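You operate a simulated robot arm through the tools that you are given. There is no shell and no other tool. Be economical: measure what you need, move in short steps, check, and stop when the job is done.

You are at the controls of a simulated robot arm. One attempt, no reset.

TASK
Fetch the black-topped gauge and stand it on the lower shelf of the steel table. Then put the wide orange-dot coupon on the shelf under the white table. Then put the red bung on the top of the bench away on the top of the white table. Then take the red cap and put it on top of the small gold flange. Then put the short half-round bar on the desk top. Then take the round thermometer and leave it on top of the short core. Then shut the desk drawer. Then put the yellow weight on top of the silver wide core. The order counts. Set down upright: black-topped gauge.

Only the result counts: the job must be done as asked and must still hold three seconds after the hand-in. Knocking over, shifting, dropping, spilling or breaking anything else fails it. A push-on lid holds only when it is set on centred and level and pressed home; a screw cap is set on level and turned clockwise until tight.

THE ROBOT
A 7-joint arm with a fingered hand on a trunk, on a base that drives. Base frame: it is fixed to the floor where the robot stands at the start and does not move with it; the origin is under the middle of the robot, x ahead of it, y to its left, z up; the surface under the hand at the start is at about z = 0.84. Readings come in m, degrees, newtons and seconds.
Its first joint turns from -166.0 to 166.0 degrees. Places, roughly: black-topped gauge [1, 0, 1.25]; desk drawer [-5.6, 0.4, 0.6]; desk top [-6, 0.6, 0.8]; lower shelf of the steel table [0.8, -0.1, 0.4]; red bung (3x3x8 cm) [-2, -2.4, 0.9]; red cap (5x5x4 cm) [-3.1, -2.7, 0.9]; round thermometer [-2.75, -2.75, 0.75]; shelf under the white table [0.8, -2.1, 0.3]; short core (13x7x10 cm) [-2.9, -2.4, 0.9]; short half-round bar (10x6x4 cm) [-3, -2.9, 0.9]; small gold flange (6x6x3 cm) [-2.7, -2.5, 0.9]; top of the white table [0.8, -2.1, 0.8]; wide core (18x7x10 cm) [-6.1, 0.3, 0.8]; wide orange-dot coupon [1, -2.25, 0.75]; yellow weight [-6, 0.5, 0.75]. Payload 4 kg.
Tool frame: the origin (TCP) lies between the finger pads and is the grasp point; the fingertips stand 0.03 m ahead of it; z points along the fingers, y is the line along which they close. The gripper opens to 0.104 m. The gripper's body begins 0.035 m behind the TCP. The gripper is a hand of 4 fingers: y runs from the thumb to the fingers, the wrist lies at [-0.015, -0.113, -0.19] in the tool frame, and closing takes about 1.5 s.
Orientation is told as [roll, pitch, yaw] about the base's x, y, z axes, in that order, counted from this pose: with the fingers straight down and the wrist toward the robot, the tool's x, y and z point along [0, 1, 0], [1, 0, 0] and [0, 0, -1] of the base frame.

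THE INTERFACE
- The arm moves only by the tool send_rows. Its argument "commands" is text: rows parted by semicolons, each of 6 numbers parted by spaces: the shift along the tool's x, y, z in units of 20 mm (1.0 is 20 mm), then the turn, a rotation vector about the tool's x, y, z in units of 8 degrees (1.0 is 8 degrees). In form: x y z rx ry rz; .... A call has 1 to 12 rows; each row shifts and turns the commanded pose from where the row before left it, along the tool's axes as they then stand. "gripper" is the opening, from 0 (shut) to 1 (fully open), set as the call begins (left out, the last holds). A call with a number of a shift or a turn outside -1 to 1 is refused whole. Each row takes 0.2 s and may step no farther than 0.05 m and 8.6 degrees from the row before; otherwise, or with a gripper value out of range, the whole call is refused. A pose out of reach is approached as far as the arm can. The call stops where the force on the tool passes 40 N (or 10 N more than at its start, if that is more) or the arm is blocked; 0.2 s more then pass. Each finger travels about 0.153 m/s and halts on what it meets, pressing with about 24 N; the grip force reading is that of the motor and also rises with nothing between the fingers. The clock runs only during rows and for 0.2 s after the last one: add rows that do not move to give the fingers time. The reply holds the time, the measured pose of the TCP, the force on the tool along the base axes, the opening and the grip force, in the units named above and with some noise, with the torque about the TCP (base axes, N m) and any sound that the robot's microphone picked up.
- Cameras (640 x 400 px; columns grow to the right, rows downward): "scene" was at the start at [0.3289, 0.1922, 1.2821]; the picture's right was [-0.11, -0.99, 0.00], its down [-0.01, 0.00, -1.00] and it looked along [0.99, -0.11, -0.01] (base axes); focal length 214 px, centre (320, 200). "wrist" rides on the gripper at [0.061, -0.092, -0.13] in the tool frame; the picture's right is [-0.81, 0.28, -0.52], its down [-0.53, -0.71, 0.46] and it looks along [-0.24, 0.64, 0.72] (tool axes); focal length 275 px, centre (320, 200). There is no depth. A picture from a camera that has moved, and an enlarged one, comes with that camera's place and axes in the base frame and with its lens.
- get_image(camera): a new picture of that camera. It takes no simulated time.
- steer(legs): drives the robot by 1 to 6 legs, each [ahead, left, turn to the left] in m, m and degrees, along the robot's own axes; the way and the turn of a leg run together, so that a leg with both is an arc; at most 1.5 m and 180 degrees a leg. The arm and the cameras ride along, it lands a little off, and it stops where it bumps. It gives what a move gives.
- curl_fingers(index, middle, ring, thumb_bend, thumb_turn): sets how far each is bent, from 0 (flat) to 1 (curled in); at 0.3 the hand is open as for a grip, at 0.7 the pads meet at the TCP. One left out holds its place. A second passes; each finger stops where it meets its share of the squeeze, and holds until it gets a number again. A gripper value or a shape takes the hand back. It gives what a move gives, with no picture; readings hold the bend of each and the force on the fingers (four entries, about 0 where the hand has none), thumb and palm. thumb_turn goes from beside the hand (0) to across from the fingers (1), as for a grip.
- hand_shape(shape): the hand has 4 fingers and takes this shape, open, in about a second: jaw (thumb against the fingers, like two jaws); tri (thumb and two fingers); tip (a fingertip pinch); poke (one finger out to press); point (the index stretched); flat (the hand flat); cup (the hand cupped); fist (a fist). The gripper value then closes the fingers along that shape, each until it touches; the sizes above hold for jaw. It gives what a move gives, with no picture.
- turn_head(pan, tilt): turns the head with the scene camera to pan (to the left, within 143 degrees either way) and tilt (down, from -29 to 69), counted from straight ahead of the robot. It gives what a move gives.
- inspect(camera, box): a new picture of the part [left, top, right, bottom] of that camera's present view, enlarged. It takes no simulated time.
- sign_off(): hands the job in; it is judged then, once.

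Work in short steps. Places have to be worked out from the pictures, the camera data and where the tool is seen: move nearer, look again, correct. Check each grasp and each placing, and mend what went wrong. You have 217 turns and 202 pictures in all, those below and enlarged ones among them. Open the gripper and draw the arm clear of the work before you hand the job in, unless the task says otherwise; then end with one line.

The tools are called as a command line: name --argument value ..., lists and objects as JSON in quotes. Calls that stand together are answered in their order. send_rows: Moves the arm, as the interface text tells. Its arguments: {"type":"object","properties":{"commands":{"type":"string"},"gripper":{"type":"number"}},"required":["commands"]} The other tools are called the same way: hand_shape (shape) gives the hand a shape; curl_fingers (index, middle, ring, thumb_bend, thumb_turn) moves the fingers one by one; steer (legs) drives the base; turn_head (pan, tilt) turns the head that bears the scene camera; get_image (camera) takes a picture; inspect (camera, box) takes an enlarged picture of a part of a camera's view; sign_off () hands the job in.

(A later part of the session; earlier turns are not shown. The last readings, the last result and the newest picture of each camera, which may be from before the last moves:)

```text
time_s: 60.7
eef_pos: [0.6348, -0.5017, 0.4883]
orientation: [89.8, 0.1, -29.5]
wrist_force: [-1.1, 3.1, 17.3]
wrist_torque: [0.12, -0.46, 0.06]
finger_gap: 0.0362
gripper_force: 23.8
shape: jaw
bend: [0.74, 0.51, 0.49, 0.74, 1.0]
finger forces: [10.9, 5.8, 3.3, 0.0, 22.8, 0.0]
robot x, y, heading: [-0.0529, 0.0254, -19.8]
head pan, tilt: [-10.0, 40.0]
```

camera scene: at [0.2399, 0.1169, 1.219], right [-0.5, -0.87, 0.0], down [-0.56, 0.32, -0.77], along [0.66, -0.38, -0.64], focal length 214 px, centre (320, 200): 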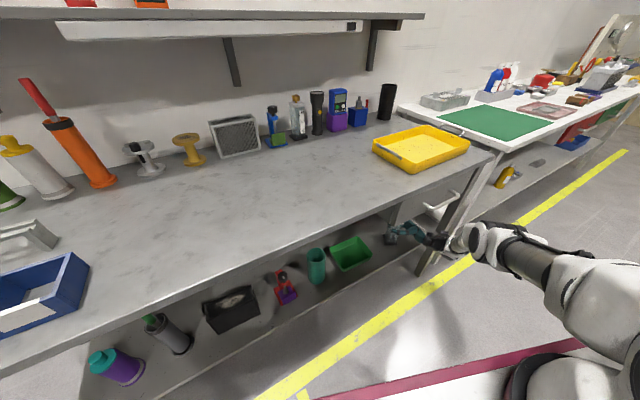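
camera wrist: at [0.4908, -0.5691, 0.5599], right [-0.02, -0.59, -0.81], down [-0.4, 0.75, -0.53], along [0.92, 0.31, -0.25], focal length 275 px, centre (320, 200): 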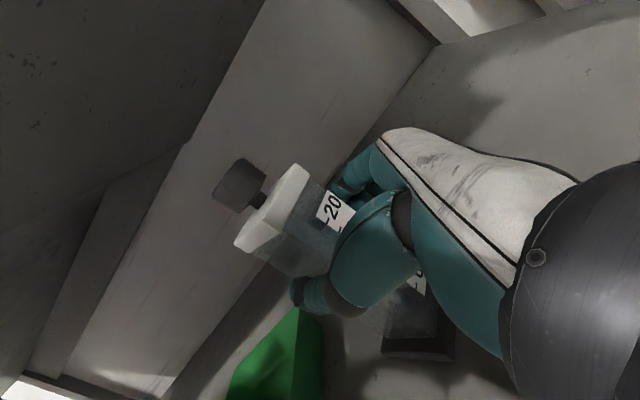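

Contact with the shelf at z≈0.491. I raise 3 mm to ease the push and open the hand.

send_rows --commands "0.15 0 0 0 0 0;0 0 0 0 0 0"

send_rows --commands "0 0 0 0 0 0;0 0 0 0 0 0;0 0 0 0 0 0;0 0 0 0 0 0;0 0 0 0 0 0;0 0 0 0 0 0;0 0 0 0 0 0;0 0 0 0 0 0" --gripper 1

get_image --camera "wrist"

```text
time_s: 61.3
eef_pos: [0.6326, -0.5004, 0.4894]
orientation: [89.8, 0.3, -29.4]
wrist_force: [1.5, 0.0, 2.5]
wrist_torque: [-0.01, -0.13, 0.05]
finger_gap: 0.0363
gripper_force: 23.9
shape: jaw
bend: [0.74, 0.51, 0.49, 0.74, 1.0]
finger forces: [12.0, 6.7, 3.5, 0.0, 22.5, 0.0]
robot x, y, heading: [-0.0538, 0.0224, -19.5]
head pan, tilt: [-10.0, 40.0]
```

```text
time_s: 63.1
eef_pos: [0.6333, -0.5012, 0.4913]
orientation: [89.8, 0.2, -29.4]
wrist_force: [0.2, -0.2, 0.7]
wrist_torque: [0.0, 0.03, 0.01]
finger_gap: 0.1037
gripper_force: 0.0
shape: jaw
bend: [0.3, 0.3, 0.3, 0.3, 0.98]
finger forces: [0.1, 0.0, 0.0, 0.0, 0.0, 0.0]
robot x, y, heading: [-0.0523, 0.0245, -19.9]
head pan, tilt: [-10.0, 40.0]
```

```text
170 pictures are left
camera wrist: at [0.4909, -0.5688, 0.553], right [-0.02, -0.59, -0.81], down [-0.4, 0.75, -0.53], along [0.92, 0.31, -0.25], focal length 275 px, centre (320, 200)
```

wrist: 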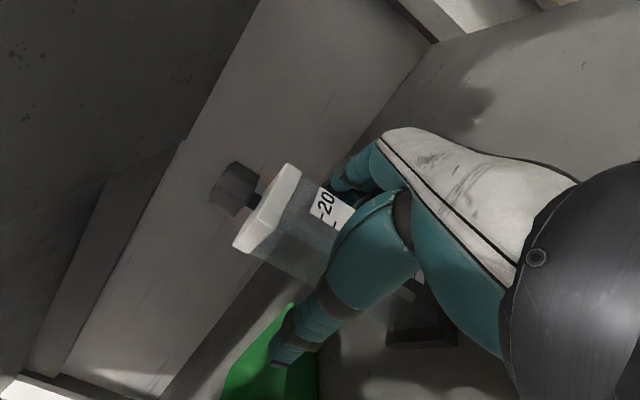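

Released, gauge standing. I withdraw the hand along its own axis by shifting the base (right and a little back), then back out.

steer --legs '[[-0.02, -0.11, 0]]'

get_image --camera "wrist"

```text
time_s: 64.3
eef_pos: [0.5771, -0.5977, 0.4902]
orientation: [89.9, 0.2, -29.5]
wrist_force: [-0.6, 0.0, 0.6]
wrist_torque: [-0.01, 0.0, -0.03]
finger_gap: 0.1037
gripper_force: 0.0
shape: jaw
bend: [0.3, 0.3, 0.3, 0.3, 0.98]
finger forces: [0.1, 0.0, 0.0, 0.0, 0.1, 0.0]
robot x, y, heading: [-0.1062, -0.0732, -19.5]
head pan, tilt: [-10.0, 40.0]
```

```text
169 pictures are left
camera wrist: at [0.4344, -0.6657, 0.553], right [-0.02, -0.59, -0.81], down [-0.4, 0.75, -0.53], along [0.92, 0.31, -0.25], focal length 275 px, centre (320, 200)
```

wrist: 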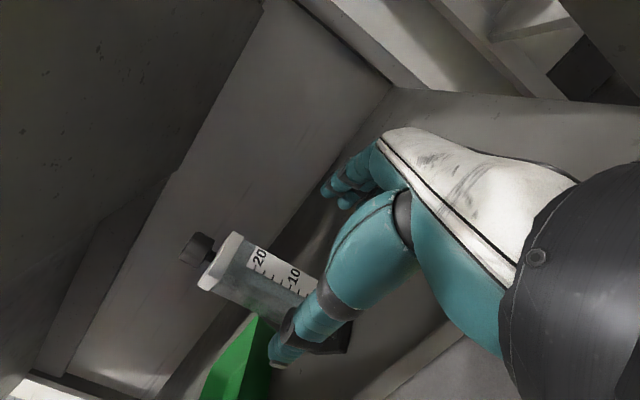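

Clear of the gauge. I back out straight from the table.

steer --legs '[[-0.33, -0.12, 0], [-0.2, -0.07, 20]]'

turn_head --pan -20 --tilt 25

get_image --camera "scene"

```text
time_s: 67.8
eef_pos: [0.149, -0.3613, 0.4908]
orientation: [89.9, 0.3, -9.4]
wrist_force: [-0.7, -0.3, 0.4]
wrist_torque: [0.0, -0.01, 0.0]
finger_gap: 0.1036
gripper_force: 0.1
shape: jaw
bend: [0.3, 0.3, 0.3, 0.3, 0.98]
finger forces: [0.1, 0.0, 0.0, 0.1, 0.0, 0.0]
robot x, y, heading: [-0.6772, -0.1039, 0.4]
head pan, tilt: [-10.0, 40.0]
```

```text
time_s: 68.6
eef_pos: [0.1491, -0.362, 0.4901]
orientation: [89.9, 0.2, -9.3]
wrist_force: [0.1, -0.3, -0.1]
wrist_torque: [0.03, 0.02, 0.02]
finger_gap: 0.1036
gripper_force: 0.1
shape: jaw
bend: [0.3, 0.3, 0.3, 0.3, 0.98]
finger forces: [0.1, 0.0, 0.0, 0.1, 0.0, 0.0]
robot x, y, heading: [-0.675, -0.1045, 0.3]
head pan, tilt: [-20.0, 25.0]
```

```text
168 pictures are left
camera scene: at [-0.3496, 0.067, 1.2422], right [-0.34, -0.94, 0.0], down [-0.4, 0.14, -0.91], along [0.85, -0.31, -0.42], focal length 214 px, centre (320, 200)
```

scene: 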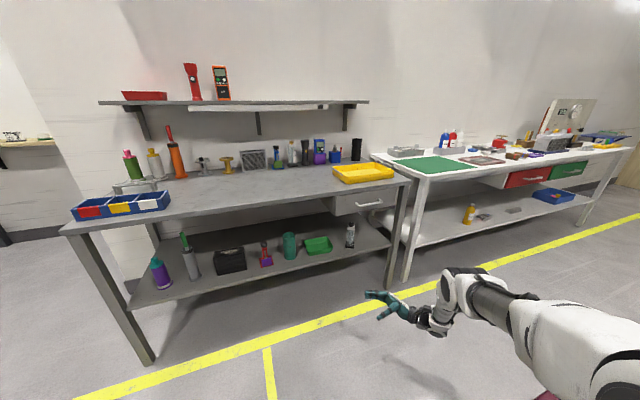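

Step 1 done: the gauge stands on the lower shelf. Now I slide over to face the white table.

steer --legs '[[0.15, 0, 0], [0, -1.0, 0], [0, -0.9, 0]]'

turn_head --pan 0 --tilt 25

get_image --camera "scene"

```text
time_s: 79.1
eef_pos: [0.2897, -2.2692, 0.491]
orientation: [89.8, 0.1, -10.0]
wrist_force: [-0.8, -0.4, 0.8]
wrist_torque: [0.04, 0.01, 0.03]
finger_gap: 0.1039
gripper_force: 0.1
shape: jaw
bend: [0.3, 0.3, 0.3, 0.3, 0.98]
finger forces: [0.0, 0.0, 0.1, 0.0, 0.1, 0.1]
robot x, y, heading: [-0.5313, -2.0013, -0.3]
head pan, tilt: [-20.0, 25.0]
```

```text
time_s: 79.9
eef_pos: [0.2887, -2.2682, 0.4906]
orientation: [89.7, 0.2, -10.0]
wrist_force: [0.3, -0.1, -0.2]
wrist_torque: [0.01, 0.02, 0.01]
finger_gap: 0.1035
gripper_force: 0.0
shape: jaw
bend: [0.3, 0.3, 0.3, 0.3, 0.98]
finger forces: [0.0, 0.1, 0.1, 0.0, 0.2, 0.0]
robot x, y, heading: [-0.5282, -2.0001, -0.2]
head pan, tilt: [0.0, 25.0]
```

```text
167 pictures are left
camera scene: at [-0.1988, -1.8035, 1.2423], right [-0.01, -1.0, 0.0], down [-0.42, 0.0, -0.91], along [0.91, -0.01, -0.42], focal length 214 px, centre (320, 200)
```

scene: 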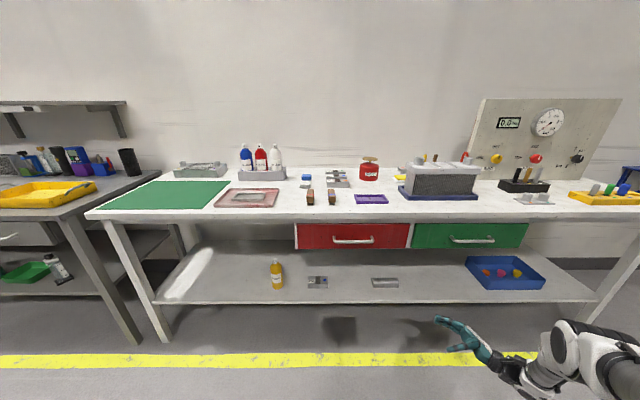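

inspect --camera "scene" --box '[220, 130, 440, 230]'

inspect --camera "scene" --box '[420, 130, 640, 230]'

```text
2.91 times, centred on (330, 180) of scene
camera zoom: at [-0.1988, -1.8035, 1.2423], right [-0.01, -1.0, 0.0], down [-0.42, 0.0, -0.91], along [0.91, -0.01, -0.42], focal length 624 px, centre (291, 258)
```

zoom: 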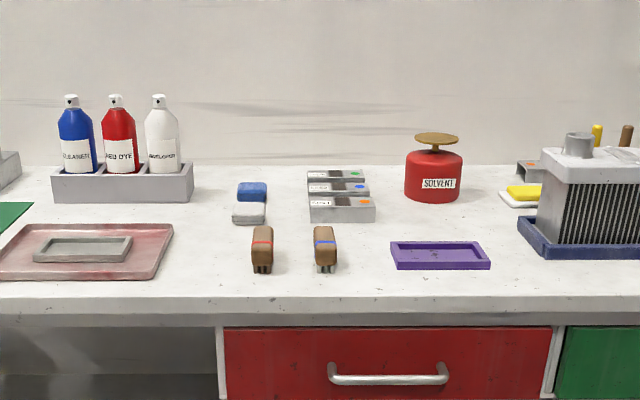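

```text
2.91 times, centred on (530, 180) of scene
camera zoom: at [-0.1988, -1.8035, 1.2423], right [-0.01, -1.0, 0.0], down [-0.42, 0.0, -0.91], along [0.91, -0.01, -0.42], focal length 624 px, centre (-291, 258)
```

zoom: 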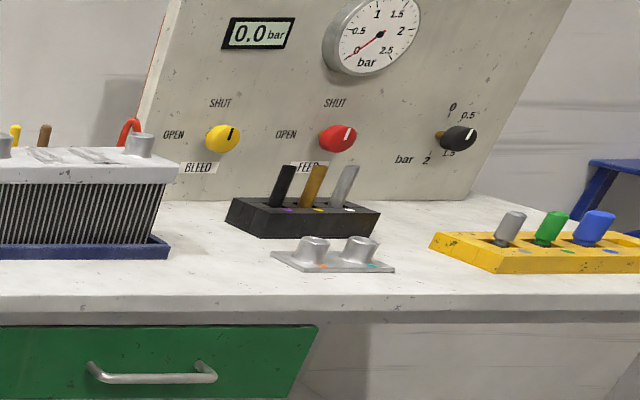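

Several coupons with dots exist. I enlarge each.

inspect --camera "scene" --box '[315, 160, 365, 210]'

inspect --camera "scene" --box '[380, 150, 440, 210]'

inspect --camera "scene" --box '[295, 260, 415, 300]'

```text
8.00 times, centred on (340, 185) of scene
camera zoom: at [-0.1988, -1.8035, 1.2423], right [-0.01, -1.0, 0.0], down [-0.42, 0.0, -0.91], along [0.91, -0.01, -0.42], focal length 1716 px, centre (160, 320)
```

zoom: 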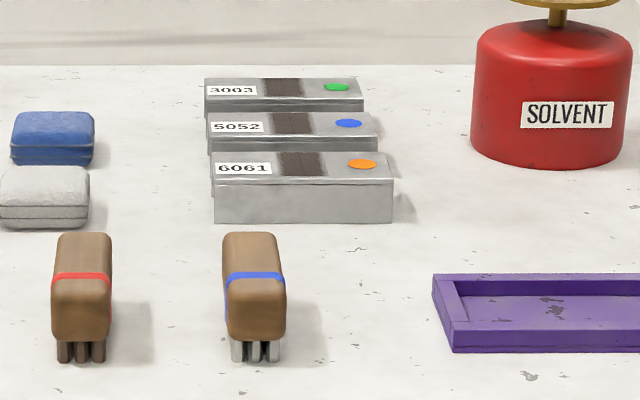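

```text
6.67 times, centred on (410, 180) of scene
camera zoom: at [-0.1988, -1.8035, 1.2423], right [-0.01, -1.0, 0.0], down [-0.42, 0.0, -0.91], along [0.91, -0.01, -0.42], focal length 1430 px, centre (-280, 333)
```

zoom: 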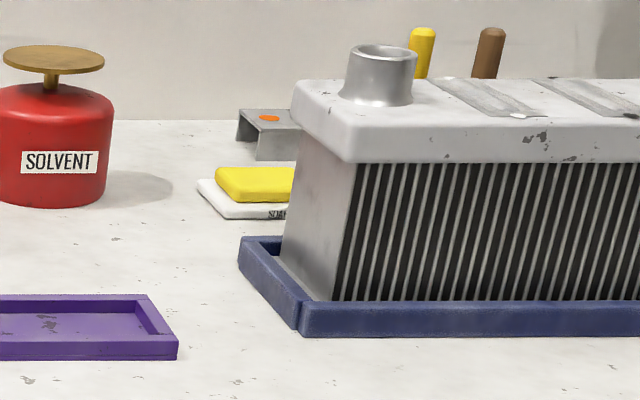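

```text
5.33 times, centred on (355, 280) of scene
camera zoom: at [-0.1988, -1.8035, 1.2423], right [-0.01, -1.0, 0.0], down [-0.42, 0.0, -0.91], along [0.91, -0.01, -0.42], focal length 1144 px, centre (133, -227)
```

zoom: 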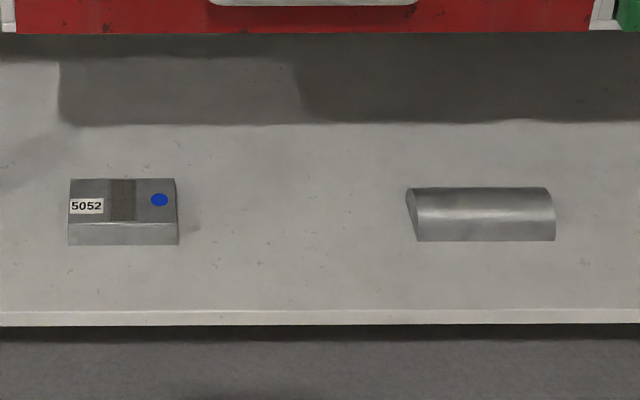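

The listed place (y≈-2.25) points to the orange-dot piece partly hidden behind the finned block, not the 6061 one. I raise the arm and turn the hand to point down so the wrist camera can look over.

steer --legs '[[-0.15, 0, 0]]'

send_rows --commands "1 0 0 0 0 0;1 0 0 0 0 0;1 0 0 0 0 0;1 0 0 0 0 0;1 0 0 0 0 0;1 0 0 0 0 0;1 0 0 0 0 0;1 0 0 0 0 0;1 0 0 0 0 0;1 0 0 0 0 0;1 0 0 0 0 0;1 0 0 0 0 0"

send_rows --commands "1 0 0 0 -1 0;1 0 0 0 -1 0;1 0 0 0 -1 0;1 0 0 0 -1 0;0.7 0 -0.7 0 -1 0;0.7 0 -0.7 0 -1 0;0.5 0 -1 0 -1 0;0.3 0 -1 0 -1 0;0 0 -1 0 -1 0;0 0 -1 0 -1 0;0 0 -1 0 -1 0;0 0 0 0 -0.25 0"

get_image --camera "scene"

```text
time_s: 81.3
eef_pos: [0.1378, -2.2675, 0.491]
orientation: [89.8, 0.2, -9.9]
wrist_force: [0.3, 0.2, 0.7]
wrist_torque: [-0.01, 0.01, 0.0]
finger_gap: 0.1036
gripper_force: 0.0
shape: jaw
bend: [0.3, 0.3, 0.3, 0.3, 0.98]
finger forces: [0.0, 0.0, 0.0, 0.0, 0.0, 0.0]
robot x, y, heading: [-0.6844, -2.0027, -0.4]
head pan, tilt: [0.0, 25.0]
```

```text
time_s: 83.9
eef_pos: [0.1388, -2.2659, 0.73]
orientation: [89.7, 0.2, -10.0]
wrist_force: [-0.1, 0.3, -0.8]
wrist_torque: [-0.04, 0.01, 0.01]
finger_gap: 0.1035
gripper_force: 0.0
shape: jaw
bend: [0.3, 0.3, 0.3, 0.3, 0.98]
finger forces: [0.0, 0.0, 0.0, 0.1, 0.0, 0.0]
robot x, y, heading: [-0.6868, -2.0003, -0.6]
head pan, tilt: [0.0, 25.0]
```

```text
time_s: 86.5
eef_pos: [0.1351, -2.2873, 0.9459]
orientation: [-0.4, 0.2, -10.0]
wrist_force: [-0.2, 0.3, -0.3]
wrist_torque: [-0.01, -0.04, 0.0]
finger_gap: 0.1037
gripper_force: 0.0
shape: jaw
bend: [0.3, 0.3, 0.3, 0.3, 0.98]
finger forces: [0.0, 0.0, 0.0, 0.0, 0.0, 0.0]
robot x, y, heading: [-0.6822, -2.0051, -0.1]
head pan, tilt: [0.0, 25.0]
```

```text
161 pictures are left
camera scene: at [-0.3505, -1.8023, 1.2423], right [-0.01, -1.0, 0.0], down [-0.42, 0.0, -0.91], along [0.91, -0.01, -0.42], focal length 214 px, centre (320, 200)
```

scene: 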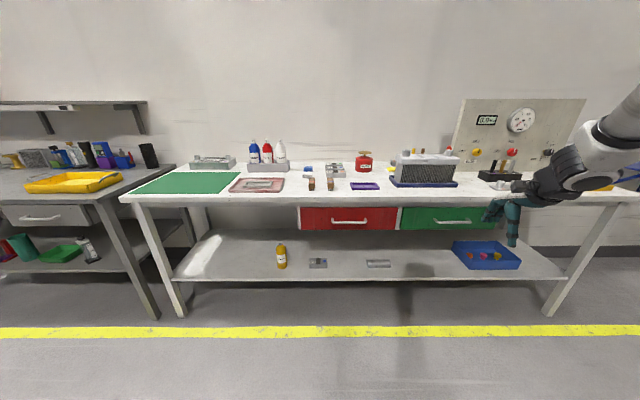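

Hand is down-pointing. I raise to ~1.25, square the yaw, then drive toward the table for a look from above.

send_rows --commands "0 0 -1 0 0 -1;0 0 -1 0 0 -0.25;0 0 -1 0 0 0;0 0 -1 0 0 0;0 0 -1 0 0 0;0 0 -1 0 0 0;0 0 -1 0 0 0;0 0 -1 0 0 0;0 0 -1 0 0 0;0 0 -1 0 0 0;0 0 -1 0 0 0;0 0 -1 0 0 0"

send_rows --commands "1 0 -0.5 0 0 0;1 0 -0.5 0 0 0;1 0 -0.5 0 0 0;1 0 -0.5 0 0 0;1 0 -0.5 0 0 0;1 0 -0.5 0 0 0;0 0 0 0 0 0"

steer --legs '[[0.35, 0, 0]]'

get_image --camera "scene"

get_image --camera "wrist"

```text
time_s: 89.1
eef_pos: [0.1372, -2.2862, 1.185]
orientation: [-0.1, 0.3, -0.1]
wrist_force: [0.7, 0.8, 0.5]
wrist_torque: [-0.01, 0.02, 0.01]
finger_gap: 0.1038
gripper_force: 0.1
shape: jaw
bend: [0.3, 0.3, 0.3, 0.3, 0.98]
finger forces: [0.0, 0.0, 0.1, 0.1, 0.0, 0.0]
robot x, y, heading: [-0.6857, -2.0006, -0.2]
head pan, tilt: [0.0, 25.0]
```

```text
time_s: 90.7
eef_pos: [0.1363, -2.1642, 1.244]
orientation: [-0.2, 0.2, 0.0]
wrist_force: [0.7, 0.0, 0.0]
wrist_torque: [0.02, 0.0, 0.01]
finger_gap: 0.1034
gripper_force: 0.1
shape: jaw
bend: [0.3, 0.3, 0.3, 0.3, 0.98]
finger forces: [0.1, 0.0, 0.0, 0.0, 0.0, 0.0]
robot x, y, heading: [-0.6817, -1.9997, -0.5]
head pan, tilt: [0.0, 25.0]
```

```text
time_s: 93.0
eef_pos: [0.4873, -2.1685, 1.2439]
orientation: [-0.2, 0.2, -0.1]
wrist_force: [-0.2, 0.3, 0.9]
wrist_torque: [-0.01, 0.0, -0.02]
finger_gap: 0.1036
gripper_force: 0.0
shape: jaw
bend: [0.3, 0.3, 0.3, 0.3, 0.98]
finger forces: [0.1, 0.0, 0.1, 0.1, 0.1, 0.0]
robot x, y, heading: [-0.3321, -2.0043, -0.5]
head pan, tilt: [0.0, 25.0]
```

```text
160 pictures are left
camera scene: at [0.0007, -1.8057, 1.2423], right [-0.01, -1.0, 0.0], down [-0.42, 0.0, -0.91], along [0.91, -0.01, -0.42], focal length 214 px, centre (320, 200)
```

scene: 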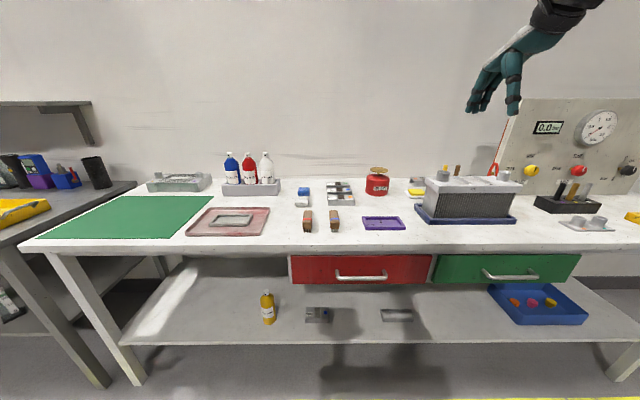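

```text
159 pictures are left
camera wrist: at [0.3976, -2.1069, 1.3757], right [0.28, -0.81, 0.52], down [-0.72, -0.53, -0.45], along [0.64, -0.25, -0.73], focal length 275 px, centre (320, 200)
```

wrist: 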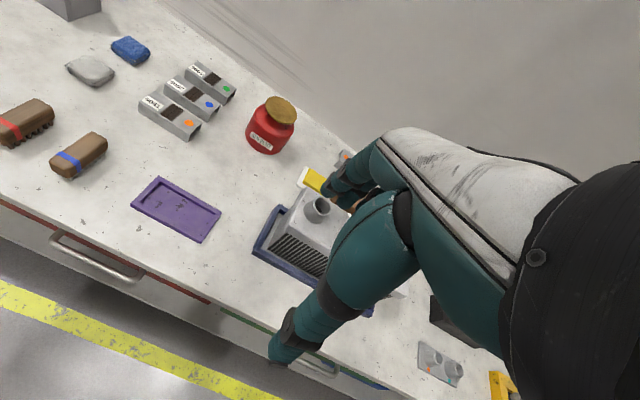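

The piece matching the listed place is the orange-dot one at about [1.03,-2.29] behind the finned block. I slide right 0.35 m so the wrist camera sees it unobstructed.

steer --legs '[[0, -0.3, 0]]'

get_image --camera "wrist"

get_image --camera "scene"

```text
time_s: 95.0
eef_pos: [0.485, -2.467, 1.2454]
orientation: [-0.2, 0.2, -0.2]
wrist_force: [0.1, -0.3, 0.0]
wrist_torque: [-0.02, 0.01, 0.0]
finger_gap: 0.1038
gripper_force: 0.0
shape: jaw
bend: [0.3, 0.3, 0.3, 0.3, 0.98]
finger forces: [0.0, 0.0, 0.0, 0.0, 0.0, 0.1]
robot x, y, heading: [-0.3361, -2.3006, -0.4]
head pan, tilt: [0.0, 25.0]
```

```text
158 pictures are left
camera wrist: at [0.3945, -2.4051, 1.3757], right [0.27, -0.81, 0.52], down [-0.72, -0.53, -0.45], along [0.64, -0.25, -0.73], focal length 275 px, centre (320, 200)
```

wrist: 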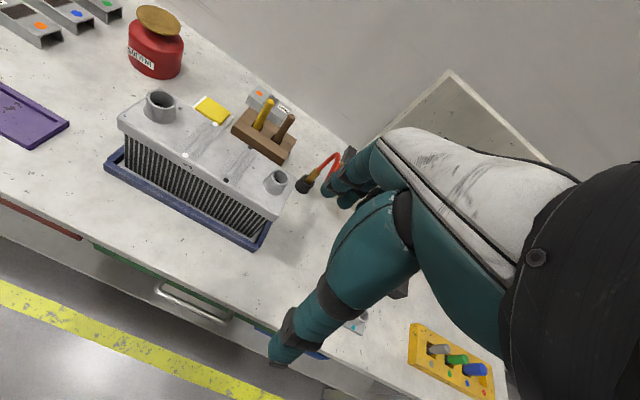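

```text
157 pictures are left
camera scene: at [-0.0018, -2.1032, 1.2423], right [-0.01, -1.0, 0.0], down [-0.42, 0.0, -0.91], along [0.91, -0.01, -0.42], focal length 214 px, centre (320, 200)
```

scene: 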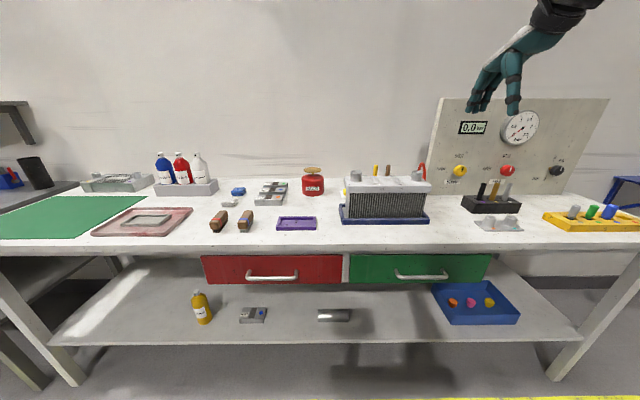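

inspect --camera "wrist" --box '[180, 70, 320, 170]'

inspect --camera "wrist" --box '[0, 0, 140, 100]'

```text
4.00 times, centred on (250, 120) of wrist
camera zoom: at [0.3945, -2.4051, 1.3757], right [0.27, -0.81, 0.52], down [-0.72, -0.53, -0.45], along [0.64, -0.25, -0.73], focal length 1101 px, centre (600, 520)
```

zoom: 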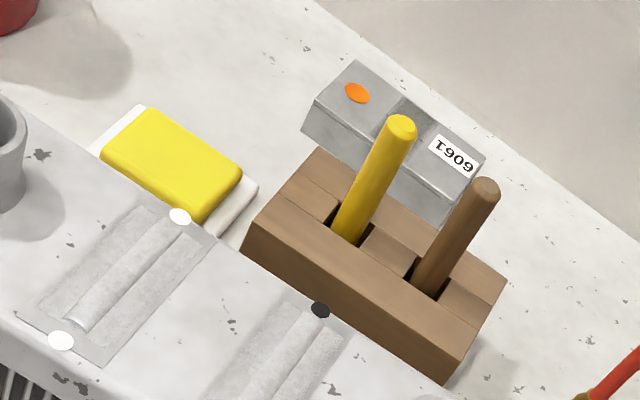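

```text
4.00 times, centred on (70, 50) of wrist
camera zoom: at [0.3945, -2.4051, 1.3757], right [0.27, -0.81, 0.52], down [-0.72, -0.53, -0.45], along [0.64, -0.25, -0.73], focal length 1101 px, centre (1320, 800)
```

zoom: 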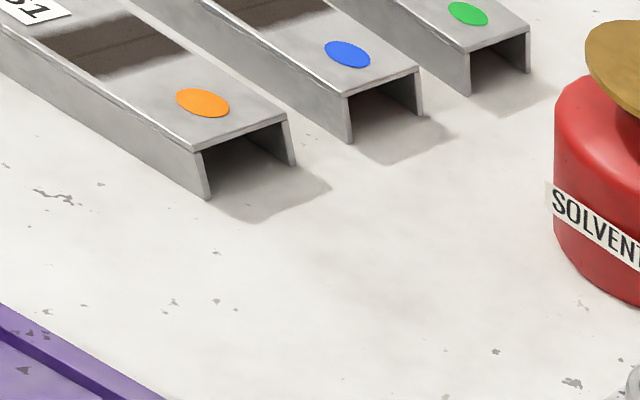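

Both orange-dot pieces are 6061, but this one is shorter and wider (≈0.06×0.107 m, at [1.03,-2.345]) and matches the listed place. The rods of the brown block are at x≈0.905 up to z≈0.98, so I'll grip only the upper part. I centre the arm and approach at height.

send_rows --commands "1 0 0 0 0 0;1 0 0 0 0 0;1 0 0 0 0 0;1 0 0 0 0 0;1 0 0 0 0 0;1 0 0 0 0 0;1 0 0 0 0 0;1 0 0 0 0 0;0 0 0 0 0 0"

steer --legs '[[0, -0.04, 0.4], [0.36, 0, 0]]'

get_image --camera "wrist"

get_image --camera "scene"

```text
time_s: 97.0
eef_pos: [0.484, -2.3079, 1.2439]
orientation: [-0.1, 0.2, -0.3]
wrist_force: [0.0, 0.1, 0.9]
wrist_torque: [0.02, -0.02, 0.02]
finger_gap: 0.1038
gripper_force: 0.1
shape: jaw
bend: [0.3, 0.3, 0.3, 0.3, 0.98]
finger forces: [0.0, 0.1, 0.1, 0.0, 0.1, 0.0]
robot x, y, heading: [-0.339, -2.2996, -0.5]
head pan, tilt: [0.0, 25.0]
```

```text
time_s: 99.8
eef_pos: [0.8452, -2.3455, 1.2446]
orientation: [-0.3, 0.1, 0.1]
wrist_force: [0.1, 0.4, 0.0]
wrist_torque: [0.01, 0.01, -0.01]
finger_gap: 0.1036
gripper_force: 0.0
shape: jaw
bend: [0.3, 0.3, 0.3, 0.3, 0.98]
finger forces: [0.1, 0.1, 0.0, 0.1, 0.1, 0.0]
robot x, y, heading: [0.0244, -2.346, -0.4]
head pan, tilt: [0.0, 25.0]
```

```text
154 pictures are left
camera wrist: at [0.755, -2.2834, 1.3751], right [0.28, -0.81, 0.52], down [-0.71, -0.54, -0.45], along [0.64, -0.24, -0.73], focal length 275 px, centre (320, 200)
```

wrist: 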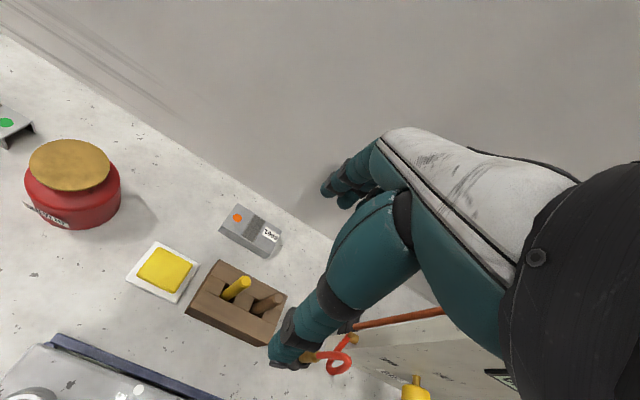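

```text
153 pictures are left
camera scene: at [0.3579, -2.1431, 1.2423], right [-0.01, -1.0, 0.0], down [-0.42, 0.0, -0.91], along [0.91, -0.01, -0.42], focal length 214 px, centre (320, 200)
```

scene: 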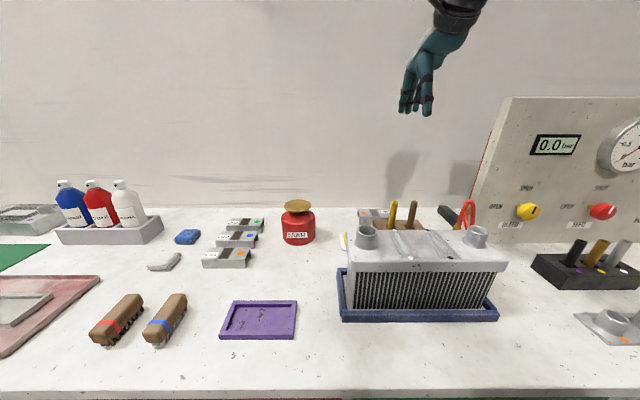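

Triangulation puts the coupon's top at z≈0.874. I enlarge this view for its edges.

inspect --camera "wrist" --box '[170, 190, 310, 290]'

```text
4.00 times, centred on (240, 240) of wrist
camera zoom: at [0.755, -2.2834, 1.3751], right [0.28, -0.81, 0.52], down [-0.71, -0.54, -0.45], along [0.64, -0.24, -0.73], focal length 1101 px, centre (640, 40)
```

zoom: 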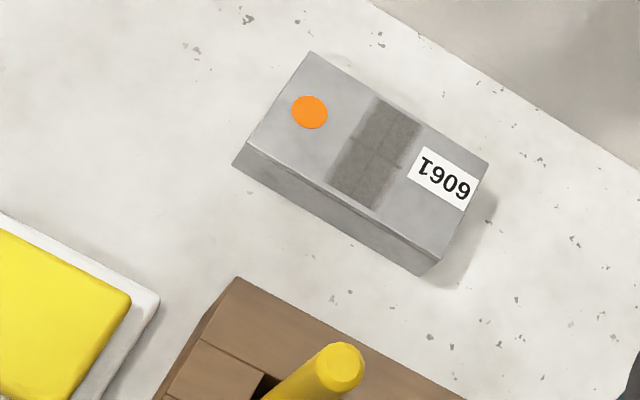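

Coupon centre: [1.032,-2.339], 0.061 wide. I drive 0.06 m nearer and move the arm over it at height.

steer --legs '[[0.06, 0, 0]]'

send_rows --commands "0 1 0 0 0 0;0 1 0 0 0 0;0 1 0 0 0 0;0 1 0 0 0 0;0 1 0 0 0 0;0 1 0 0 0 0;0 0 0.5 0 0 0;0 0 1 0 0 0;0 0 1 0 0 0;0 0 1 0 0 0;0 0 1 0 0 0;0 0 0 0 0 0"

get_image --camera "wrist"

```text
time_s: 100.8
eef_pos: [0.9057, -2.3464, 1.2448]
orientation: [-0.2, 0.2, 0.1]
wrist_force: [-0.3, 0.8, 0.4]
wrist_torque: [0.0, 0.01, -0.02]
finger_gap: 0.1037
gripper_force: 0.0
shape: jaw
bend: [0.3, 0.3, 0.3, 0.3, 0.98]
finger forces: [0.0, 0.0, 0.0, 0.0, 0.0, 0.0]
robot x, y, heading: [0.0856, -2.3433, -0.5]
head pan, tilt: [0.0, 25.0]
```

```text
time_s: 103.4
eef_pos: [1.0262, -2.3459, 1.1538]
orientation: [-0.2, 0.3, 0.1]
wrist_force: [-0.5, 0.2, 0.2]
wrist_torque: [0.0, 0.0, 0.01]
finger_gap: 0.1035
gripper_force: 0.0
shape: jaw
bend: [0.3, 0.3, 0.3, 0.3, 0.98]
finger forces: [0.0, 0.0, 0.0, 0.1, 0.0, 0.1]
robot x, y, heading: [0.089, -2.346, -0.4]
head pan, tilt: [0.0, 25.0]
```

```text
151 pictures are left
camera wrist: at [0.9349, -2.2841, 1.2845], right [0.28, -0.81, 0.52], down [-0.71, -0.54, -0.45], along [0.64, -0.24, -0.73], focal length 275 px, centre (320, 200)
```

wrist: 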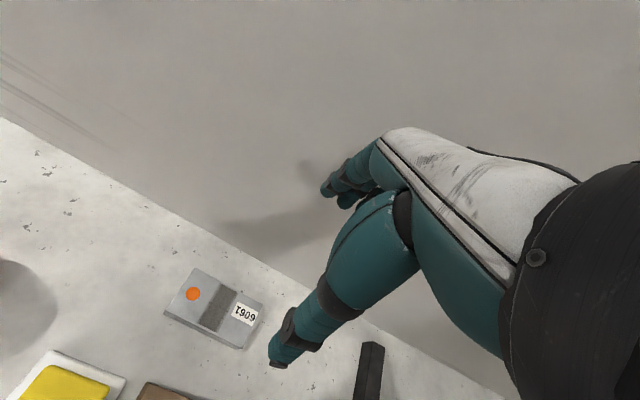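

Position agrees. I descend to z≈1.0 with small corrections.

send_rows --commands "0.3 0.3 1 0 0 0;0 0 1 0 0 0;0 0 1 0 0 0;0 0 1 0 0 0;0 0 1 0 0 0;0 0 1 0 0 0;0 0 1 0 0 0;0 0 0.5 0 0 0;0 0 0 0 0 0"

get_image --camera "wrist"

get_image --camera "scene"

```text
time_s: 105.4
eef_pos: [1.0304, -2.3399, 1.0041]
orientation: [-0.1, 0.2, 0.0]
wrist_force: [0.3, 0.0, -0.6]
wrist_torque: [0.01, 0.0, 0.01]
finger_gap: 0.1037
gripper_force: 0.0
shape: jaw
bend: [0.3, 0.3, 0.3, 0.3, 0.98]
finger forces: [0.1, 0.0, 0.1, 0.1, 0.0, 0.0]
robot x, y, heading: [0.0859, -2.3452, -0.1]
head pan, tilt: [0.0, 25.0]
```

```text
150 pictures are left
camera wrist: at [0.9399, -2.2781, 1.1341], right [0.28, -0.81, 0.52], down [-0.71, -0.54, -0.45], along [0.64, -0.24, -0.73], focal length 275 px, centre (320, 200)
```

wrist: 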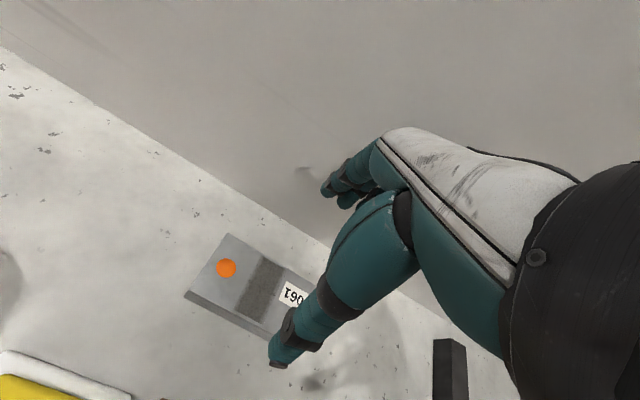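

```text
149 pictures are left
camera scene: at [0.4178, -2.1434, 1.2423], right [-0.01, -1.0, 0.0], down [-0.42, 0.0, -0.91], along [0.91, 0.0, -0.42], focal length 214 px, centre (320, 200)
```

scene: 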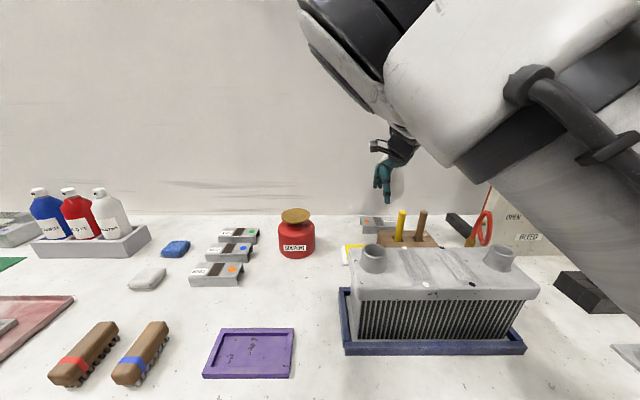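

Clear so far. I descend to z≈0.905 and check again.

send_rows --commands "0 0 1 0 0 0;0 0 1 0 0 0;0 0 1 0 0 0;0 0 1 0 0 0;0 0 1 0 0 0;0 0 0 0 0 0"

get_image --camera "wrist"

inspect --camera "scene" --box '[310, 160, 470, 260]'

```text
time_s: 106.8
eef_pos: [1.029, -2.3415, 0.9035]
orientation: [-0.2, 0.2, 0.0]
wrist_force: [-0.1, -0.2, 1.2]
wrist_torque: [0.0, 0.0, 0.04]
finger_gap: 0.1035
gripper_force: 0.0
shape: jaw
bend: [0.3, 0.3, 0.3, 0.3, 0.98]
finger forces: [0.0, 0.0, 0.1, 0.0, 0.1, 0.0]
robot x, y, heading: [0.0856, -2.3472, -0.3]
head pan, tilt: [0.0, 25.0]
```

```text
148 pictures are left
camera wrist: at [0.9395, -2.2782, 1.035], right [0.28, -0.81, 0.52], down [-0.71, -0.54, -0.45], along [0.64, -0.24, -0.73], focal length 275 px, centre (320, 200)
```

wrist: 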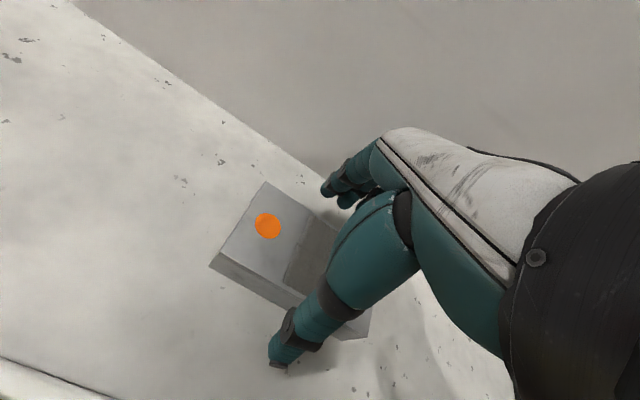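

```text
4.00 times, centred on (390, 210) of scene
camera zoom: at [0.4178, -2.1434, 1.2423], right [-0.01, -1.0, 0.0], down [-0.42, 0.0, -0.91], along [0.91, 0.0, -0.42], focal length 858 px, centre (40, 160)
```

zoom: 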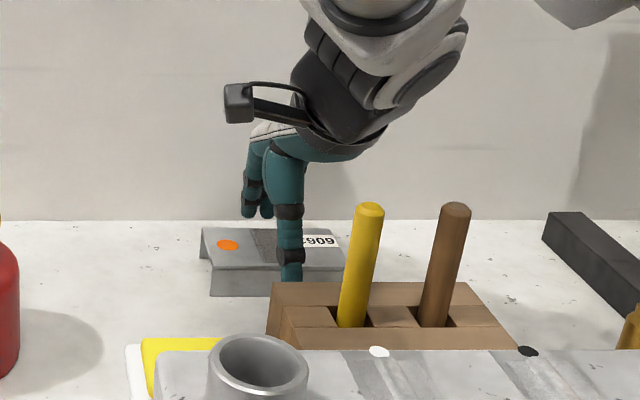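

About 3 cm clearance remains between wrist and the yellow rod. I descend 1.8 cm and close.

send_rows --commands "0 0.15 0.45 0 0 0;0 0 0.45 0 0 0;0 0 0 0 0 0"

send_rows --commands "0 0 0 0 0 0;0 0 0 0 0 0;0 0 0 0 0 0;0 0 0 0 0 0;0 0 0 0 0 0;0 0 0 0 0 0;0 0 0 0 0 0;0 0 0 0 0 0" --gripper 0

get_image --camera "wrist"

inspect --camera "scene" --box '[310, 160, 470, 260]'

```text
time_s: 107.6
eef_pos: [1.0338, -2.3404, 0.8857]
orientation: [-0.3, 0.2, 0.1]
wrist_force: [0.3, -0.4, 0.5]
wrist_torque: [0.0, 0.03, -0.02]
finger_gap: 0.1035
gripper_force: 0.1
shape: jaw
bend: [0.3, 0.3, 0.3, 0.3, 0.98]
finger forces: [0.0, 0.0, 0.0, 0.0, 0.1, 0.0]
robot x, y, heading: [0.0871, -2.3451, -0.5]
head pan, tilt: [0.0, 25.0]
```

```text
time_s: 109.4
eef_pos: [1.0335, -2.341, 0.8858]
orientation: [-0.2, 0.3, 0.0]
wrist_force: [-0.1, -0.2, 0.3]
wrist_torque: [0.01, 0.03, -0.01]
finger_gap: 0.0562
gripper_force: 24.0
shape: jaw
bend: [0.74, 0.45, 0.42, 0.66, 1.0]
finger forces: [12.2, 6.7, 2.9, 0.0, 21.9, 0.0]
robot x, y, heading: [0.0855, -2.3407, -0.3]
head pan, tilt: [0.0, 25.0]
```

```text
146 pictures are left
camera wrist: at [0.9427, -2.2782, 1.0168], right [0.28, -0.81, 0.52], down [-0.71, -0.54, -0.45], along [0.64, -0.24, -0.73], focal length 275 px, centre (320, 200)
```

wrist: 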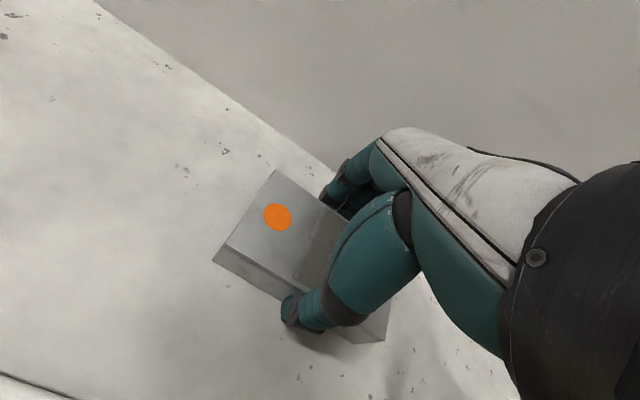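

```text
4.00 times, centred on (390, 210) of scene
camera zoom: at [0.4179, -2.1434, 1.2423], right [-0.01, -1.0, 0.0], down [-0.42, 0.0, -0.91], along [0.91, 0.0, -0.42], focal length 858 px, centre (40, 160)
```

zoom: 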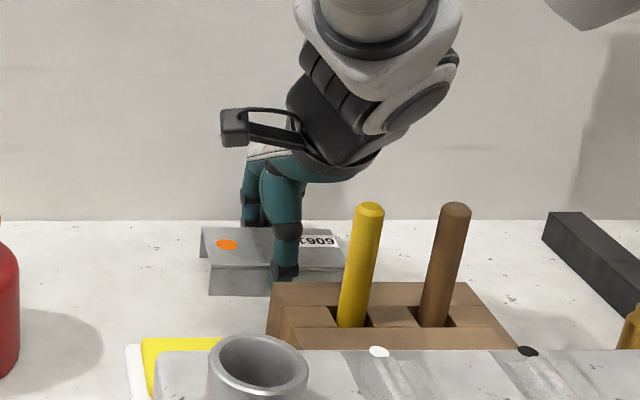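

Gripped (gap 0.056). I lift straight up.

send_rows --commands "0 0 -0.5 0 0 0;0 0 -1 0 0 0;0 0 -1 0 0 0;0 0 -1 0 0 0;0 0 -1 0 0 0;0 0 -1 0 0 0;0 0 -1 0 0 0;0 0 -1 0 0 0;0 0 -1 0 0 0;0 0 -1 0 0 0;0 0 0 0 0 0"

get_image --camera "wrist"

get_image --camera "scene"

```text
time_s: 111.8
eef_pos: [1.0343, -2.3397, 1.0758]
orientation: [-0.2, 0.3, 0.0]
wrist_force: [-0.1, 0.6, -1.6]
wrist_torque: [0.01, -0.02, 0.02]
finger_gap: 0.0559
gripper_force: 23.9
shape: jaw
bend: [0.74, 0.45, 0.42, 0.66, 1.0]
finger forces: [12.2, 6.7, 3.0, 0.1, 21.8, 0.0]
robot x, y, heading: [0.0843, -2.3469, -0.2]
head pan, tilt: [0.0, 25.0]
```

```text
144 pictures are left
camera wrist: at [0.943, -2.278, 1.2071], right [0.28, -0.81, 0.52], down [-0.71, -0.54, -0.45], along [0.64, -0.24, -0.73], focal length 275 px, centre (320, 200)
```

wrist: 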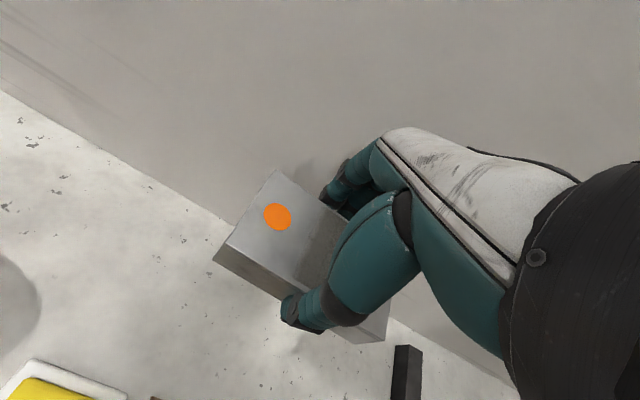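

```text
143 pictures are left
camera scene: at [0.4179, -2.1434, 1.2423], right [-0.01, -1.0, 0.0], down [-0.42, 0.0, -0.91], along [0.91, 0.0, -0.42], focal length 214 px, centre (320, 200)
```

scene: 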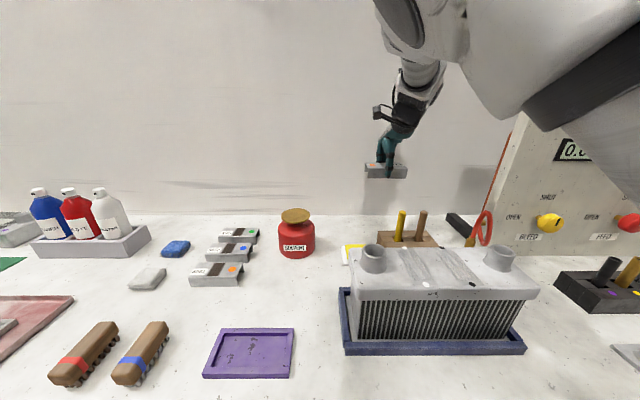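

The coupon is held level. I raise 0.1 m more, back away 0.68 m, then start lowering outside the table.

send_rows --commands "0 0 -1 0 0 0;0 0 -1 0 0 0;0 0 -1 0 0 0;0 0 -1 0 0 0;0 0 -1 0 0 0;0 0 0 0 0 0"

steer --legs '[[-0.75, 0, 0]]'

send_rows --commands "0 -0.5 1 0 0 0;0 -0.5 1 0 0 0;0 -0.5 1 0 0 0;0 -0.5 1 0 0 0;0 -0.5 1 0 0 0;0 -0.5 1 0 0 0;0 0 1 0 0 0;0 0 1 0 0 0;0 0 1 0 0 0;0 0 1 0 0 0;0 0 1 0 0 0;0 0 1 0 0 0"

send_rows --commands "0 0 1 0 0 0;0 0 1 0 0 0;0 0 1 0 0 0;0 0 1 0 0 0;0 0 1 0 0 0;0 0 1 0 0 0;0 0 1 0 0 0;0 0 1 0 0 0;0 0 1 0 0 0;0 0 1 0 0 0;0 0 1 0 0 0;0 0 1 0 0 0"

get_image --camera "scene"

```text
time_s: 113.2
eef_pos: [1.0343, -2.339, 1.1762]
orientation: [-0.2, 0.2, 0.1]
wrist_force: [0.6, 0.7, -2.5]
wrist_torque: [-0.02, -0.01, -0.04]
finger_gap: 0.0559
gripper_force: 23.9
shape: jaw
bend: [0.74, 0.45, 0.42, 0.66, 1.0]
finger forces: [12.3, 6.6, 3.1, 0.0, 21.9, 0.0]
robot x, y, heading: [0.0856, -2.3475, -0.3]
head pan, tilt: [0.0, 25.0]
```

```text
time_s: 117.2
eef_pos: [0.2871, -2.3387, 1.1743]
orientation: [-0.2, 0.1, -0.1]
wrist_force: [0.0, 0.3, -1.6]
wrist_torque: [-0.02, 0.01, 0.0]
finger_gap: 0.0556
gripper_force: 24.2
shape: jaw
bend: [0.74, 0.45, 0.42, 0.66, 1.0]
finger forces: [12.2, 6.8, 3.0, 0.0, 21.9, 0.0]
robot x, y, heading: [-0.6613, -2.336, -0.7]
head pan, tilt: [0.0, 25.0]
```

```text
time_s: 119.8
eef_pos: [0.2251, -2.3395, 0.9355]
orientation: [-0.2, 0.2, -0.3]
wrist_force: [-0.1, 0.1, -1.9]
wrist_torque: [0.03, -0.02, 0.03]
finger_gap: 0.0559
gripper_force: 24.0
shape: jaw
bend: [0.74, 0.45, 0.42, 0.66, 1.0]
finger forces: [12.1, 6.8, 3.0, 0.1, 22.0, 0.0]
robot x, y, heading: [-0.6626, -2.3375, -0.7]
head pan, tilt: [0.0, 25.0]
```

```text
time_s: 122.4
eef_pos: [0.226, -2.3397, 0.6965]
orientation: [-0.2, 0.1, -0.2]
wrist_force: [-0.3, -0.7, -1.8]
wrist_torque: [0.01, -0.02, 0.0]
finger_gap: 0.0559
gripper_force: 24.2
shape: jaw
bend: [0.74, 0.45, 0.42, 0.66, 1.0]
finger forces: [12.1, 6.6, 3.0, 0.1, 21.8, 0.0]
robot x, y, heading: [-0.6614, -2.3344, -0.7]
head pan, tilt: [0.0, 25.0]
```

```text
142 pictures are left
camera scene: at [-0.3285, -2.1392, 1.2423], right [-0.01, -1.0, 0.0], down [-0.42, 0.0, -0.91], along [0.91, -0.01, -0.42], focal length 214 px, centre (320, 200)
```

scene: 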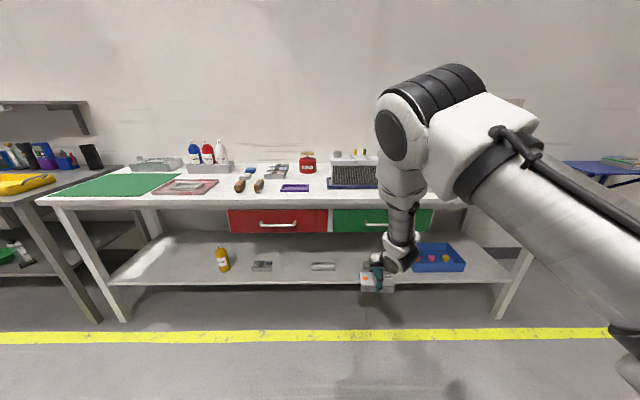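

In the straight-down pose the forearm stands vertical and would hit the table edge. I tilt the hand 40° forward so the forearm leans back, then lower and look.

send_rows --commands "0 0 0 -1 0 0;0 0 0 -1 0 0;0 0 0 -1 0 0;0 0 0 -1 0 0;0 0 0 -1 0 0;0 0.64 0.77 0 0 0;0 -0.64 0.77 0 0 0;0 -0.64 0.77 0 0 0;0 -0.64 0.77 0 0 0;0 -0.64 0.77 0 0 0;0 -0.64 0.77 0 0 0;0 -0.64 0.77 0 0 0"

get_image --camera "scene"

```text
time_s: 125.0
eef_pos: [0.2444, -2.34, 0.5706]
orientation: [-0.1, -39.8, 0.0]
wrist_force: [-0.1, 0.6, -2.0]
wrist_torque: [0.01, 0.03, -0.02]
finger_gap: 0.0556
gripper_force: 24.2
shape: jaw
bend: [0.74, 0.45, 0.42, 0.66, 0.99]
finger forces: [12.2, 6.5, 3.0, 0.0, 22.9, 0.1]
robot x, y, heading: [-0.6632, -2.3388, -0.6]
head pan, tilt: [0.0, 25.0]
```

```text
141 pictures are left
camera scene: at [-0.3285, -2.1392, 1.2423], right [-0.01, -1.0, 0.0], down [-0.42, 0.0, -0.91], along [0.91, -0.01, -0.42], focal length 214 px, centre (320, 200)
```

scene: 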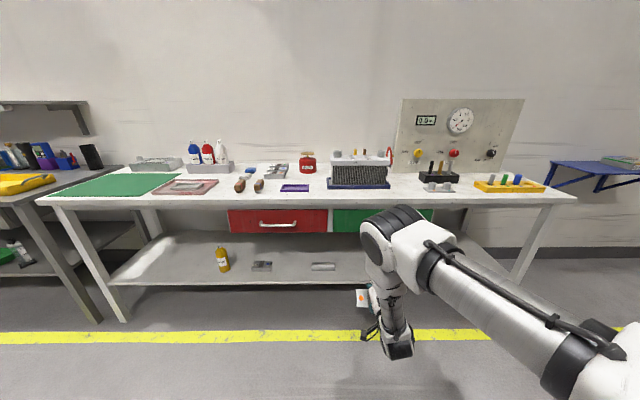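

The elbow hangs forward here because the arm is folded. I back the base 0.25 m and stretch the arm forward to see whether it leans back when extended.

steer --legs '[[-0.25, 0, 0.5]]'

send_rows --commands "0 0.766 0.643 0 0 0;0 0.766 0.643 0 0 0;0 0.766 0.643 0 0 0;0 0.766 0.643 0 0 0;0 0.766 0.643 0 0 0;0 0.766 0.643 0 0 0;0 0.766 0.643 0 0 0;0 0.766 0.643 0 0 0;0 0.766 0.643 0 0 0;0 0.766 0.643 0 0 0;0 0.766 0.643 0 0 0;0 0 0 0 0 0"

get_image --camera "scene"

```text
time_s: 126.9
eef_pos: [-0.0077, -2.3305, 0.5709]
orientation: [-0.2, -39.8, 0.3]
wrist_force: [0.2, 0.2, -3.0]
wrist_torque: [0.02, -0.02, 0.01]
finger_gap: 0.0556
gripper_force: 23.9
shape: jaw
bend: [0.74, 0.45, 0.42, 0.66, 0.99]
finger forces: [12.2, 6.5, 3.0, 0.0, 22.9, 0.0]
robot x, y, heading: [-0.9137, -2.3366, -0.2]
head pan, tilt: [0.0, 25.0]
```

```text
time_s: 129.5
eef_pos: [0.2121, -2.3297, 0.5696]
orientation: [-0.2, -39.8, 0.3]
wrist_force: [0.3, -0.2, -2.2]
wrist_torque: [0.01, 0.03, 0.0]
finger_gap: 0.0558
gripper_force: 24.2
shape: jaw
bend: [0.74, 0.45, 0.42, 0.66, 0.99]
finger forces: [12.2, 6.4, 2.9, 0.0, 22.9, 0.1]
robot x, y, heading: [-0.9139, -2.3338, -0.3]
head pan, tilt: [0.0, 25.0]
```

```text
140 pictures are left
camera scene: at [-0.5826, -2.1347, 1.2423], right [0.0, -1.0, 0.0], down [-0.42, 0.0, -0.91], along [0.91, 0.0, -0.42], focal length 214 px, centre (320, 200)
```

scene: 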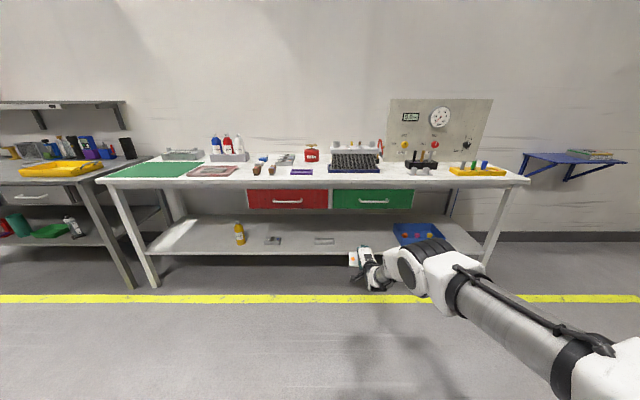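

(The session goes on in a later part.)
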